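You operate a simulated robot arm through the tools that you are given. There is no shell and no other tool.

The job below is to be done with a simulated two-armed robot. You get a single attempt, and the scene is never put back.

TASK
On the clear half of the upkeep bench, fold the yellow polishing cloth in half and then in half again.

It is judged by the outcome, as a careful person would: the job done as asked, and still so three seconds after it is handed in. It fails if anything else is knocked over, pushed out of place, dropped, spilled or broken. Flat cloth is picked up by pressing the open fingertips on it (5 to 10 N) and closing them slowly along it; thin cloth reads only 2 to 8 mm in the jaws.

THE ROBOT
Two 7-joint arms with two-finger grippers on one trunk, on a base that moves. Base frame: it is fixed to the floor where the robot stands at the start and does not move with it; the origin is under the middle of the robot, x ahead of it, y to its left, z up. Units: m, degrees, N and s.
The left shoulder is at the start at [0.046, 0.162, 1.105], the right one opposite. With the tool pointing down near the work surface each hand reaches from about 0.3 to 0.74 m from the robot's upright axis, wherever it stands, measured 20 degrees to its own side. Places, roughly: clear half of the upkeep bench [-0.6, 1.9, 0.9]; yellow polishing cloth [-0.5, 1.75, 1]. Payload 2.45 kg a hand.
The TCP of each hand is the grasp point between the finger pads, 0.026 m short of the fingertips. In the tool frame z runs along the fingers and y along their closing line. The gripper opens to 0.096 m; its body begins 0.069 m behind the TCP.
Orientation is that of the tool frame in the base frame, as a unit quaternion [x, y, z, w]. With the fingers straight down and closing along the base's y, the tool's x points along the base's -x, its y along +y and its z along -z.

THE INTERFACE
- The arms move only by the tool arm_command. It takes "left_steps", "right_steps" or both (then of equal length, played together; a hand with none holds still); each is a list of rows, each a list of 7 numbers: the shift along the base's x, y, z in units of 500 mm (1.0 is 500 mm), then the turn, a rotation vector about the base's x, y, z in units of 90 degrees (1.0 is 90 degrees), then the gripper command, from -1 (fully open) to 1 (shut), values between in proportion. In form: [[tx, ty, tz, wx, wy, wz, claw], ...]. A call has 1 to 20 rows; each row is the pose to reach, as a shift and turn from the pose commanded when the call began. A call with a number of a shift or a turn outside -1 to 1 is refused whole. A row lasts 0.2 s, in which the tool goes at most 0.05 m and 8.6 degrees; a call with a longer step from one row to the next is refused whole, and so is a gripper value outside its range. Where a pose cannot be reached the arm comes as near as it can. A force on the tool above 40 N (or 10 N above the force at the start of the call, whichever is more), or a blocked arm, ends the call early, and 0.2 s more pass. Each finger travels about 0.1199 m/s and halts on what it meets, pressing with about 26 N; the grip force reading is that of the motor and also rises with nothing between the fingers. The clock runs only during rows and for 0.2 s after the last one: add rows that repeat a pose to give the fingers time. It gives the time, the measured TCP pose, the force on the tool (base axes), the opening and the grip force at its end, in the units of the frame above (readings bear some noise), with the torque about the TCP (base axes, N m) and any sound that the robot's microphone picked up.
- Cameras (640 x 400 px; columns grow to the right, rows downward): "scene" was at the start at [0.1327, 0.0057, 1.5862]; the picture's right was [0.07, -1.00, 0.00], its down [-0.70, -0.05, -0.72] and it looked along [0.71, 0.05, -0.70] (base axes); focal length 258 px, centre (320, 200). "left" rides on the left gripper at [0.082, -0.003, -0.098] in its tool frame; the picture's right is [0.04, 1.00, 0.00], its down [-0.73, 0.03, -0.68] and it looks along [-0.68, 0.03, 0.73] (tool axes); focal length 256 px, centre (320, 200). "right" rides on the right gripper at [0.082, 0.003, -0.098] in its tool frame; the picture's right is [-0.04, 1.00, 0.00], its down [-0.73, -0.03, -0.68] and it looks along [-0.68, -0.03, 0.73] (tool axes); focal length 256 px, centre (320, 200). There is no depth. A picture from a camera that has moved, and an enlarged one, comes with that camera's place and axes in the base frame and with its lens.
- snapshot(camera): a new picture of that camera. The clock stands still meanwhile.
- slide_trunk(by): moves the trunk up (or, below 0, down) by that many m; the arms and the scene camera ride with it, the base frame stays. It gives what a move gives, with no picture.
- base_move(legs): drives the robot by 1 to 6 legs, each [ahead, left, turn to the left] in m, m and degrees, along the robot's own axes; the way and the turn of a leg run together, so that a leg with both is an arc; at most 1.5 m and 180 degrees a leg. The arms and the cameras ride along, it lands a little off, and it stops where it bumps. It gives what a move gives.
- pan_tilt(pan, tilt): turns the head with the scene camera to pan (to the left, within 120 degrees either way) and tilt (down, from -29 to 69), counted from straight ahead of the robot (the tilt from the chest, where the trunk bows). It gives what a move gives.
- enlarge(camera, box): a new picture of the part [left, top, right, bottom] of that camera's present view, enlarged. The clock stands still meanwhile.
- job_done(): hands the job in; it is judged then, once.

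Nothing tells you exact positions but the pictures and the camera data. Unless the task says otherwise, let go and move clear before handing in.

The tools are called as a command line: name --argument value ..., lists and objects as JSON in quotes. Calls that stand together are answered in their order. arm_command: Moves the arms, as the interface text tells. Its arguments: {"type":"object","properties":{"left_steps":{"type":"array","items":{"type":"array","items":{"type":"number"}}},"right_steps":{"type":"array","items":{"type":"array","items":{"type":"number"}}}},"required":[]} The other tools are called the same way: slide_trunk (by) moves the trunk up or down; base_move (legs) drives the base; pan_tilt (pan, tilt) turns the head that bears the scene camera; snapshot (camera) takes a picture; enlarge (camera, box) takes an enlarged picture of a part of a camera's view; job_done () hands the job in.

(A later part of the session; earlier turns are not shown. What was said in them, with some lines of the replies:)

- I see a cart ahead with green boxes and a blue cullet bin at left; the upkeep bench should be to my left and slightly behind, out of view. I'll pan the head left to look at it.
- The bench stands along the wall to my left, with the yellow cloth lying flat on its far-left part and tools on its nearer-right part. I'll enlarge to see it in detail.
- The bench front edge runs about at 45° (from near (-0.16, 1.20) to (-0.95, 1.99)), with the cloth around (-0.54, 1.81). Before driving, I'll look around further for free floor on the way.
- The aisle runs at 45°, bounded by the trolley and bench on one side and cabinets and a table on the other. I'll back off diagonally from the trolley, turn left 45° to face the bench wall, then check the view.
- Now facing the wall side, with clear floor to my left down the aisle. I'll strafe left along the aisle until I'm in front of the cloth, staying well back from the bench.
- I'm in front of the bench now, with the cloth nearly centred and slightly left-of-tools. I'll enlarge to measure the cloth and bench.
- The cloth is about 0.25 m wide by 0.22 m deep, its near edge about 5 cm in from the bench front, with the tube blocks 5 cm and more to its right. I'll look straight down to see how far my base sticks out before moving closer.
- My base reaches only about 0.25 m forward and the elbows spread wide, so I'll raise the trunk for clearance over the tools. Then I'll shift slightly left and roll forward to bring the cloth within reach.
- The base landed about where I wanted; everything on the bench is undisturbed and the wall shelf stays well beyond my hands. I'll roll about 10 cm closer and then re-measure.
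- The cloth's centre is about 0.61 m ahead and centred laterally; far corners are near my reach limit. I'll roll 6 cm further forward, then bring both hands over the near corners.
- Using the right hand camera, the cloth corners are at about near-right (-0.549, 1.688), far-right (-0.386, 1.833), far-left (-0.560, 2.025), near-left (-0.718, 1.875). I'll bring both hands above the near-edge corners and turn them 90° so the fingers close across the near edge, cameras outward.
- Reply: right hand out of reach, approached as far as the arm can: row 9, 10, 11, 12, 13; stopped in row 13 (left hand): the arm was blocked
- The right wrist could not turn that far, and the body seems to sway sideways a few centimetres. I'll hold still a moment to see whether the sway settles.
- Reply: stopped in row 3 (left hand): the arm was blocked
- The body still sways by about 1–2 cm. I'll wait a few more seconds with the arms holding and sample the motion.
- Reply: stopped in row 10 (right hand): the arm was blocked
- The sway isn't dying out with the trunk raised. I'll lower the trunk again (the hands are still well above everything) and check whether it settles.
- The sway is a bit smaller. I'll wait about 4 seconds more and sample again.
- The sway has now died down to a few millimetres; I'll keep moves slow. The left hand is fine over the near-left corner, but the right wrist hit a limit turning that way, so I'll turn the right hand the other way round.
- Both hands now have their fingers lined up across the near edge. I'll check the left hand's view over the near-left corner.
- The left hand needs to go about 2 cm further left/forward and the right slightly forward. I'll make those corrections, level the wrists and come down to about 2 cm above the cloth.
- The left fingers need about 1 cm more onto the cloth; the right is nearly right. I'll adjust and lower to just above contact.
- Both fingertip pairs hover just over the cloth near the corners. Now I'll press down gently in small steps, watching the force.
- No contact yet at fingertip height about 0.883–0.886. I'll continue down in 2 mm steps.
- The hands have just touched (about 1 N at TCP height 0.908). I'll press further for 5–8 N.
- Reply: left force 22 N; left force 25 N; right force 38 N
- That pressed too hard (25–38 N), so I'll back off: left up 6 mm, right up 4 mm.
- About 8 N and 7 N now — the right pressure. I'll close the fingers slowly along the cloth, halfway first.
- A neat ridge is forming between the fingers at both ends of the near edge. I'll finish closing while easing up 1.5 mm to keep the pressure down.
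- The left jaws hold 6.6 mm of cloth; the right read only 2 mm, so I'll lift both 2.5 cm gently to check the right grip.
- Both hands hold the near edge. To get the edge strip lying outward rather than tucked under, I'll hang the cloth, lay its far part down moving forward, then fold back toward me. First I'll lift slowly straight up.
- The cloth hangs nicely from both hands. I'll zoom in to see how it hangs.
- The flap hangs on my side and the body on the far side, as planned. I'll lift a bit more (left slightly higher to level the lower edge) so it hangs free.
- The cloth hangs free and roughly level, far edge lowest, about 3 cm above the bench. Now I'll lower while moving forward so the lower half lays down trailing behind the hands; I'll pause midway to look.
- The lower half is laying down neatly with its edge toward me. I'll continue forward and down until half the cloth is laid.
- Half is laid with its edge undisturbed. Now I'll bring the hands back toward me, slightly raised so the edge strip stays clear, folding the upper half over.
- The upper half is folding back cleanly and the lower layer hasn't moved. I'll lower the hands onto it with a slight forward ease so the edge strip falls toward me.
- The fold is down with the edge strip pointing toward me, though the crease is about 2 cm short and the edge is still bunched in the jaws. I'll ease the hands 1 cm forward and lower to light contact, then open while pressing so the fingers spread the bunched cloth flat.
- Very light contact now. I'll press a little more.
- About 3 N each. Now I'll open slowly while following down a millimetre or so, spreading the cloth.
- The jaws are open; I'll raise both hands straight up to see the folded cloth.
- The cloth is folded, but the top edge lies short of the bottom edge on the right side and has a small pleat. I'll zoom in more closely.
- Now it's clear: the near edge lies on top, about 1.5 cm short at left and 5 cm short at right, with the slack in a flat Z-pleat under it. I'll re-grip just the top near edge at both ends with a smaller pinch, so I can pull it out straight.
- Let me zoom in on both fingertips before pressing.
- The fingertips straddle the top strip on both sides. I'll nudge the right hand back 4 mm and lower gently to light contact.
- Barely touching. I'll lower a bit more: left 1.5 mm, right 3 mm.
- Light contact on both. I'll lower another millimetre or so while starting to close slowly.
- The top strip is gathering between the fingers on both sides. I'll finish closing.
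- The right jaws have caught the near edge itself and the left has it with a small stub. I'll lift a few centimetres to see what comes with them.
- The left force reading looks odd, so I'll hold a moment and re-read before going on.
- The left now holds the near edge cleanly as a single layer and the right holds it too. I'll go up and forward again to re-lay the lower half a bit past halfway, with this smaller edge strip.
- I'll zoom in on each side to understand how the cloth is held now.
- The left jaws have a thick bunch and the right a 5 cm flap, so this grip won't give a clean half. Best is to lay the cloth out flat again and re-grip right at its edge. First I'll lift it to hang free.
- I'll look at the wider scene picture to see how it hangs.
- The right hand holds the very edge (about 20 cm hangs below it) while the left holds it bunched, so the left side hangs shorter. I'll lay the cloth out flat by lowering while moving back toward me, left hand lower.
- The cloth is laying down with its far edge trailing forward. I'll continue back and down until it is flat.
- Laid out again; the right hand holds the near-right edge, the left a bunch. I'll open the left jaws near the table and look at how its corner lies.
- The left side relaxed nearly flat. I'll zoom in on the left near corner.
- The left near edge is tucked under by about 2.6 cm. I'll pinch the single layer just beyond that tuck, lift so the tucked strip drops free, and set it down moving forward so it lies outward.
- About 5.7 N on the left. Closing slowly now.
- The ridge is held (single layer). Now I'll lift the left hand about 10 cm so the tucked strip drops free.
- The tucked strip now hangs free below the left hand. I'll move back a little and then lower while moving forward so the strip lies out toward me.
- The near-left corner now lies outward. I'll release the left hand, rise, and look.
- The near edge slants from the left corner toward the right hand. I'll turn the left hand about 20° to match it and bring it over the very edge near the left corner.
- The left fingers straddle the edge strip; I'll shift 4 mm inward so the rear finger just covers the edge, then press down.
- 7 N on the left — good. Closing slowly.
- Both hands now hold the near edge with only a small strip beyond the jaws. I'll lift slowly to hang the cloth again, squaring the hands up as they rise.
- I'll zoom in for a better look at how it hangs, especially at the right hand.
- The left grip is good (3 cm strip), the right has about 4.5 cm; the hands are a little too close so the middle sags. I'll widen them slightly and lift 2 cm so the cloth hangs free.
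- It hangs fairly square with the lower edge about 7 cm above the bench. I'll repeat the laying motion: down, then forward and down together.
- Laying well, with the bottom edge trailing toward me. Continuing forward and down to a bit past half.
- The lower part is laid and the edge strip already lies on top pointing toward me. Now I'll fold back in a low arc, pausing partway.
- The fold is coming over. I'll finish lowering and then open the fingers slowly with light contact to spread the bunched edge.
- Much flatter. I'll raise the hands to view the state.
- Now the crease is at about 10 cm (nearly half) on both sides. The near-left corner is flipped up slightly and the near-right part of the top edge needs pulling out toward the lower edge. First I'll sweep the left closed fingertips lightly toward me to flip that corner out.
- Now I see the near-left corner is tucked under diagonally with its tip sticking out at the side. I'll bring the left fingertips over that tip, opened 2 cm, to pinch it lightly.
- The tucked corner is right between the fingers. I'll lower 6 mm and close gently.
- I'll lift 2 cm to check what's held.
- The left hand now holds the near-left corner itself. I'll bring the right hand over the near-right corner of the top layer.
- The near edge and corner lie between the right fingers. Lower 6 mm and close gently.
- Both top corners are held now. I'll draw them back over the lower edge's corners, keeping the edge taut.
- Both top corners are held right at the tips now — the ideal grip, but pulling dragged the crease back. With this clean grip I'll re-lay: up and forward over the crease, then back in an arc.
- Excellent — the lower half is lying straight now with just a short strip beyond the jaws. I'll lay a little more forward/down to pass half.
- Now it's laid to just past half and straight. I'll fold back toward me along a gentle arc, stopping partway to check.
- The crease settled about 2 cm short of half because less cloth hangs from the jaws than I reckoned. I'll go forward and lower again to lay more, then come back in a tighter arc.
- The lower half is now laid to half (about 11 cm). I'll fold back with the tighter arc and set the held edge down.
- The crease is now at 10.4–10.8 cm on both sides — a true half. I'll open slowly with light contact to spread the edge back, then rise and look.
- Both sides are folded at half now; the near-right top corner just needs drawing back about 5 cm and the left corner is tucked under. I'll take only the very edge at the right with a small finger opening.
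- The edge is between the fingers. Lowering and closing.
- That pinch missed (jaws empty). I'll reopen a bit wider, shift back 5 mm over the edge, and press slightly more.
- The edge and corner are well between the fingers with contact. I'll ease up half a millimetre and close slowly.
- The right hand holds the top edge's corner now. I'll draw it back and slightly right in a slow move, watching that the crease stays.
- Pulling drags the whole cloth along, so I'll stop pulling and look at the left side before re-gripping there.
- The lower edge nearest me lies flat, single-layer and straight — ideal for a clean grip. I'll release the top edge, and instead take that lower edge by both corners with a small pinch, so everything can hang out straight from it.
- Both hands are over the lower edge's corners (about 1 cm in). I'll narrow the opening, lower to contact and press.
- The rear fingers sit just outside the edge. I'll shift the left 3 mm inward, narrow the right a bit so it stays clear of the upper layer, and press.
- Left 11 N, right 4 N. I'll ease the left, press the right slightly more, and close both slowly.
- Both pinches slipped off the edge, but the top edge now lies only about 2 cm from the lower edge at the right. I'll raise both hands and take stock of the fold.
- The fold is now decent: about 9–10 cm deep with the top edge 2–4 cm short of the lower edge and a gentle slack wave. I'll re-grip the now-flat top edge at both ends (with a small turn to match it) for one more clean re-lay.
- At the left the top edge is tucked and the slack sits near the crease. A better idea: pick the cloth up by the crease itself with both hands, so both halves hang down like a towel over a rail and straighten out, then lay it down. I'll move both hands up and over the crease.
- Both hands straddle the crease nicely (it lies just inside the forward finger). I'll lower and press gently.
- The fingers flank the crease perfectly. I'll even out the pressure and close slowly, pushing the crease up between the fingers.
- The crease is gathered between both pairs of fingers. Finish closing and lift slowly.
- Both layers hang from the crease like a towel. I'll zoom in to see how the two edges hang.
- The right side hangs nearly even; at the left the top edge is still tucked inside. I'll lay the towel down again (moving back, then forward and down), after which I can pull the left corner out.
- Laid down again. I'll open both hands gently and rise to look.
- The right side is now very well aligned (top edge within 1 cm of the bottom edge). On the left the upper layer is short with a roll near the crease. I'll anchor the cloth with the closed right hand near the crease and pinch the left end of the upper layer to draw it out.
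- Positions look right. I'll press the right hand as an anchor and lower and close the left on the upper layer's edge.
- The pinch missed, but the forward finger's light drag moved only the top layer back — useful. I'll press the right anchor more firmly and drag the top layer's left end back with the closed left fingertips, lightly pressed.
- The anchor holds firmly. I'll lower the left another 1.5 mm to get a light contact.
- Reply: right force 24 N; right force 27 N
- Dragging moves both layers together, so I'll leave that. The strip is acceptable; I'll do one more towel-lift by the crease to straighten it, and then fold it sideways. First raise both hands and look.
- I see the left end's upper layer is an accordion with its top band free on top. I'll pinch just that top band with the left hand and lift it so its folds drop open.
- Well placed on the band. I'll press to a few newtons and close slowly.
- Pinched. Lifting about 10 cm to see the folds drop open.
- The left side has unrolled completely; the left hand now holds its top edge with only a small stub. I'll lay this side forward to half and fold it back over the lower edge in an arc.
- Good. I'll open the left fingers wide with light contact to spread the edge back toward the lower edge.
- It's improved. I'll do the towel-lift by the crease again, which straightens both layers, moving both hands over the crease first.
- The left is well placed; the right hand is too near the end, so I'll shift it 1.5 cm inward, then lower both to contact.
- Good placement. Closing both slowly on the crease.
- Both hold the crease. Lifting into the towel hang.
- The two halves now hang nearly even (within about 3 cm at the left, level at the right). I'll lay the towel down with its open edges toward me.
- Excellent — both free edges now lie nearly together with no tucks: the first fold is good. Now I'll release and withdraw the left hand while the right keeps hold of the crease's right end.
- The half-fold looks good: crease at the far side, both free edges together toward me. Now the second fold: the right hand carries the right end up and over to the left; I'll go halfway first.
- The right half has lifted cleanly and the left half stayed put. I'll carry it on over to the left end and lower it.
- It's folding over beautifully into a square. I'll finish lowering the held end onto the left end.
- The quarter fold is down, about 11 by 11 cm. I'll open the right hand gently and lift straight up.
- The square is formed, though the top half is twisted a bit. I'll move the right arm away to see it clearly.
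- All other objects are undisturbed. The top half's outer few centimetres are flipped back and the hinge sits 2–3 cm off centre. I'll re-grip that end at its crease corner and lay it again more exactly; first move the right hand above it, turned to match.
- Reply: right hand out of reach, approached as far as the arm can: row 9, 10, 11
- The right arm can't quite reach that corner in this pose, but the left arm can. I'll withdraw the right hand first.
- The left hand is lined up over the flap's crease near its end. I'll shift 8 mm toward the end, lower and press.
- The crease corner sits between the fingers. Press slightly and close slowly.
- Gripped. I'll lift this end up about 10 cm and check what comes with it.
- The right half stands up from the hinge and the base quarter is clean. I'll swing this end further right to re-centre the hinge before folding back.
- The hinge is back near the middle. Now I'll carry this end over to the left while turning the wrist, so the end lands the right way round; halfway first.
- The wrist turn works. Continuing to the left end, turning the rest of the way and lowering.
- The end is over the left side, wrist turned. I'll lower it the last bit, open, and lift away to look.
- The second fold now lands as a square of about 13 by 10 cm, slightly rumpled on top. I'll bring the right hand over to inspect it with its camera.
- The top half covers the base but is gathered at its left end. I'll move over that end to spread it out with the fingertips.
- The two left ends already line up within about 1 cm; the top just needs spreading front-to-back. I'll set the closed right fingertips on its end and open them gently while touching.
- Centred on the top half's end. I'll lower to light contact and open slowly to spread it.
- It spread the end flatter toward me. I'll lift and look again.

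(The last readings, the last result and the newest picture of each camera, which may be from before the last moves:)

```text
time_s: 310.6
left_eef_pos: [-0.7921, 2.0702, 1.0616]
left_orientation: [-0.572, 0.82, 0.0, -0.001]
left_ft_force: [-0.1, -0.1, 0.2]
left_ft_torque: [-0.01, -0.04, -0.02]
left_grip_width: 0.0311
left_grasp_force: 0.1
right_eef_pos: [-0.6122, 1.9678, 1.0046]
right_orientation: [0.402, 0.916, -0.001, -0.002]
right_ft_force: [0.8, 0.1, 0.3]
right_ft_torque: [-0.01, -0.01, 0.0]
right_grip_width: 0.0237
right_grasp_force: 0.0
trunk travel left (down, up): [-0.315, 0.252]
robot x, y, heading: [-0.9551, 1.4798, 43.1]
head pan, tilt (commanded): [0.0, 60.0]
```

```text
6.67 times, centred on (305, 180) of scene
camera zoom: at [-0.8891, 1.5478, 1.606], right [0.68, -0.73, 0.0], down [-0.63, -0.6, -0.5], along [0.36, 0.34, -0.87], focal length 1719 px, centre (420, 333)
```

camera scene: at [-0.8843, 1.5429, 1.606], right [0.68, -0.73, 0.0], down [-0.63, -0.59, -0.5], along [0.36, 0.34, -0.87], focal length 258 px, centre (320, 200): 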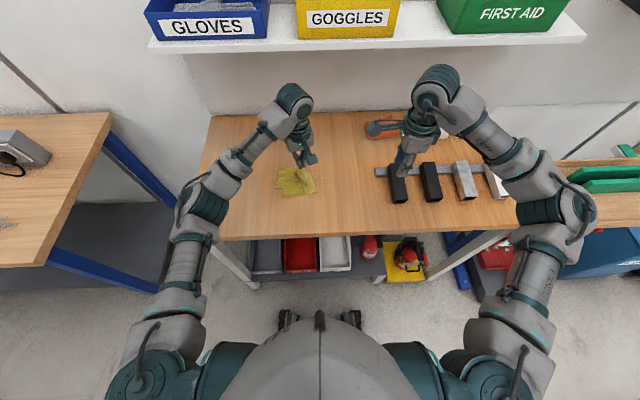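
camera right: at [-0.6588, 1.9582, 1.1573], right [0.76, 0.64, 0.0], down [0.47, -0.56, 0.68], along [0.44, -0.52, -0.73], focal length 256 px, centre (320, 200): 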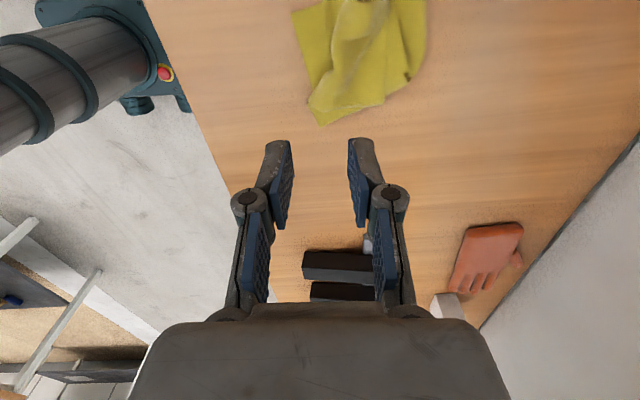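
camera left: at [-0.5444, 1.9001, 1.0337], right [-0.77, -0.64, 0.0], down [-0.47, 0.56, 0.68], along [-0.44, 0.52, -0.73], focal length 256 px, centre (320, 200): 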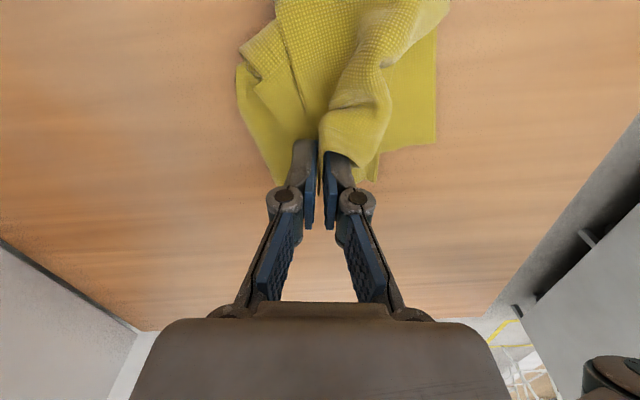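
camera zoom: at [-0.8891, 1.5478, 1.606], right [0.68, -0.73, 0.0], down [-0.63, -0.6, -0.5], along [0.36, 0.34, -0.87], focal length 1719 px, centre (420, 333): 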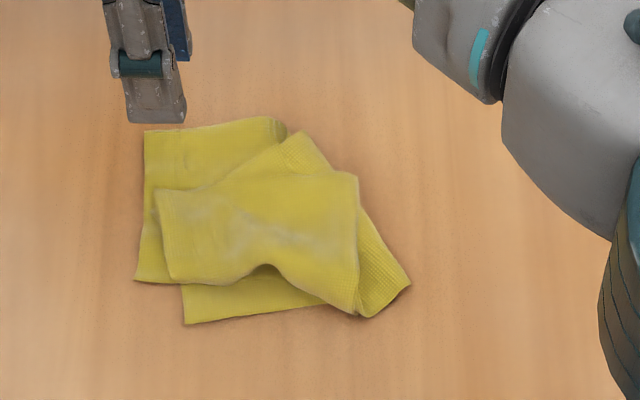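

That worked: the top half now lies flat over the base, a neat quarter of about 13 by 10 cm. I'll press down once on the remaining small wave with closed fingertips, then withdraw.

arm_command --right_steps '[[0.003, -0.028, 0.0, 0, 0, 0, 0.8], [0.008, -0.075, 0.0, 0, 0, 0, 1.0], [0.012, -0.113, -0.02, 0, 0, 0, 1.0], [0.012, -0.113, -0.06, 0, 0, 0, 1.0], [0.012, -0.113, -0.1, 0, 0, 0, 1.0], [0.012, -0.113, -0.14, 0, 0, 0, 1.0], [0.012, -0.113, -0.165, 0, 0, 0, 1.0], [0.012, -0.113, -0.18, 0, 0, 0, 1.0], [0.012, -0.113, -0.188, 0, 0, 0, 1.0], [0.012, -0.113, -0.192, 0, 0, 0, 1.0]]'

arm_command --right_steps '[[0, 0, 0.006, 0, 0, 0, 1.0], [0, 0, 0.02, 0, 0, 0, 1.0], [0, 0, 0.05, 0, 0, 0, 1.0], [0, 0, 0.09, 0, 0, 0, 1.0], [0, 0, 0.14, 0, 0, 0, 1.0], [0.015, -0.03, 0.19, 0, 0, 0, 0.8], [0.045, -0.08, 0.24, 0, 0, 0, 0.6], [0.08, -0.145, 0.28, 0, 0, 0, 0.4], [0.115, -0.215, 0.3, 0, 0, 0, 0.2], [0.145, -0.285, 0.3, 0, 0, 0, 0.0], [0.17, -0.35, 0.3, 0, 0, 0, 0.0], [0.185, -0.4, 0.3, 0, 0, 0, 0.0]]'

snapshot --camera "scene"

enlarge --camera "scene" --box '[265, 150, 345, 210]'

```text
time_s: 312.8
left_eef_pos: [-0.7927, 2.0711, 1.0619]
left_orientation: [-0.573, 0.82, 0.0, -0.001]
left_ft_force: [-0.2, 0.4, 0.2]
left_ft_torque: [0.02, -0.02, 0.0]
left_grip_width: 0.0312
left_grasp_force: 0.1
right_eef_pos: [-0.6065, 1.9116, 0.9088]
right_orientation: [0.402, 0.916, 0.001, 0.0]
right_ft_force: [-0.5, 0.7, 1.0]
right_ft_torque: [0.0, 0.01, 0.02]
right_grip_width: 0.0002
right_grasp_force: 26.0
trunk travel left (down, up): [-0.315, 0.252]
robot x, y, heading: [-0.9514, 1.4777, 43.3]
head pan, tilt (commanded): [0.0, 60.0]
```

```text
time_s: 315.4
left_eef_pos: [-0.7923, 2.0715, 1.0622]
left_orientation: [-0.572, 0.82, 0.001, -0.001]
left_ft_force: [-1.0, -0.1, -0.7]
left_ft_torque: [-0.01, 0.03, -0.01]
left_grip_width: 0.031
left_grasp_force: 0.1
right_eef_pos: [-0.5138, 1.7094, 1.0583]
right_orientation: [0.403, 0.915, 0.001, -0.001]
right_ft_force: [-0.4, 0.0, -0.3]
right_ft_torque: [0.04, 0.02, -0.01]
right_grip_width: 0.0479
right_grasp_force: 0.2
trunk travel left (down, up): [-0.315, 0.252]
robot x, y, heading: [-0.9529, 1.4828, 43.1]
head pan, tilt (commanded): [0.0, 60.0]
```

```text
taken
camera scene: at [-0.8862, 1.5435, 1.606], right [0.68, -0.73, 0.0], down [-0.63, -0.59, -0.5], along [0.36, 0.34, -0.87], focal length 258 px, centre (320, 200)
```

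scene: 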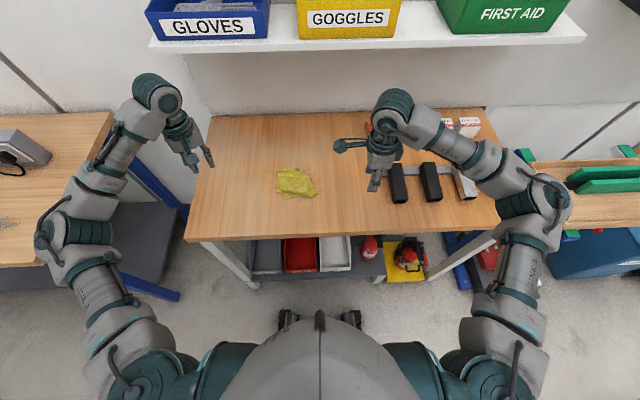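

```text
6.67 times, centred on (305, 180) of scene
camera zoom: at [-0.8862, 1.5435, 1.606], right [0.68, -0.73, 0.0], down [-0.63, -0.59, -0.5], along [0.36, 0.34, -0.87], focal length 1719 px, centre (420, 333)
```

zoom: 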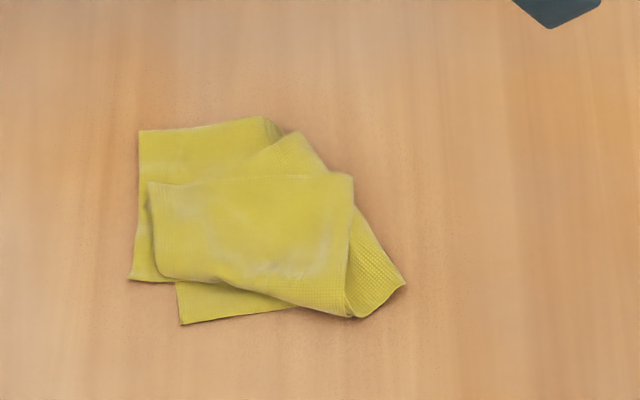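

The cloth now lies flat and folded in four on the clear half. I'll raise the right hand clear and check that the tools and other items are undisturbed.

arm_command --right_steps '[[0, 0, 0.03, 0, 0, 0, 0.0], [-0.02, -0.02, 0.06, 0, 0, 0, 0.0], [-0.06, -0.06, 0.09, 0, 0, 0, 0.0], [-0.1, -0.1, 0.1, 0, 0, 0, 0.0], [-0.13, -0.14, 0.1, 0, 0, 0, 0.0], [-0.14, -0.16, 0.1, 0, 0, 0, 0.0], [-0.14, -0.16, 0.1, 0, 0, 0, 0.0]]'

enlarge --camera "scene" --box '[190, 95, 530, 305]'

enlarge --camera "scene" --box '[265, 150, 345, 210]'

```text
time_s: 317.0
left_eef_pos: [-0.7915, 2.0703, 1.0612]
left_orientation: [-0.572, 0.82, 0.0, -0.001]
left_ft_force: [-0.2, 0.3, -0.4]
left_ft_torque: [0.0, 0.01, 0.02]
left_grip_width: 0.0311
left_grasp_force: 0.1
right_eef_pos: [-0.5849, 1.6295, 1.1094]
right_orientation: [0.403, 0.915, -0.001, -0.001]
right_ft_force: [0.2, 1.6, 0.7]
right_ft_torque: [0.03, -0.02, 0.02]
right_grip_width: 0.0481
right_grasp_force: 0.1
trunk travel left (down, up): [-0.315, 0.252]
robot x, y, heading: [-0.9564, 1.4803, 43.1]
head pan, tilt (commanded): [0.0, 60.0]
```

```text
1.88 times, centred on (360, 200) of scene
camera zoom: at [-0.887, 1.5448, 1.606], right [0.68, -0.73, 0.0], down [-0.63, -0.59, -0.5], along [0.36, 0.34, -0.87], focal length 486 px, centre (245, 200)
```

zoom: 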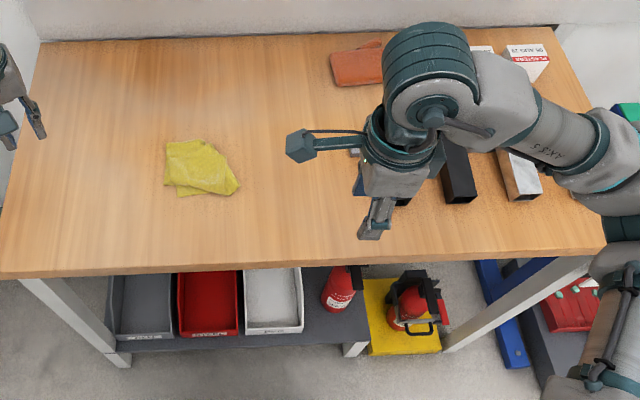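

```text
6.67 times, centred on (305, 180) of scene
camera zoom: at [-0.887, 1.5448, 1.606], right [0.68, -0.73, 0.0], down [-0.63, -0.59, -0.5], along [0.36, 0.34, -0.87], focal length 1719 px, centre (420, 333)
```

zoom: 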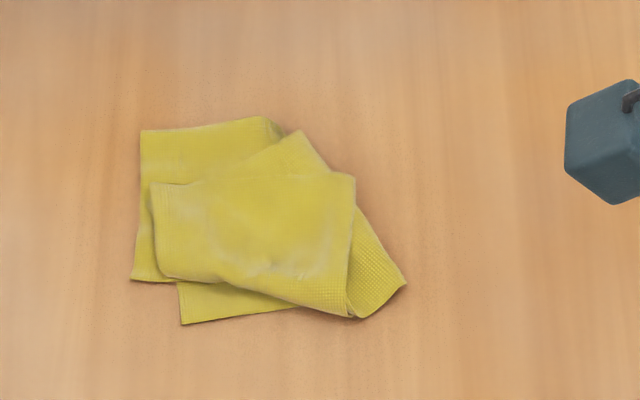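

The yellow cloth lies flat on the clear half, folded in half and then in half again. Its free corners sit within about 2–3 cm of each other. The tubes, glove and boxes I can see are where they were, and both hands are empty and clear of the cloth, so I'm handing the job in.

job_done

```text
The job is handed in.
```

I folded the yellow polishing cloth in half and then in half again. It now lies flat on the clear half of the upkeep bench, about 13 cm by 10 cm.

- **Alignment:** the free corners sit within about 2–3 cm of each other. The top half is about 3 cm nearer the front of the bench than the bottom half, so a strip of the bottom layer shows at the back.
- **Handling:** it took several re-grips and re-lays to get there.
- **Surroundings:** in the last pictures everything I could see was where it started and nothing had been knocked over. My right arm hid part of the tool end of the bench then, but the tools looked unmoved in earlier pictures.
- **At hand-in:** both hands were empty and clear of the cloth.
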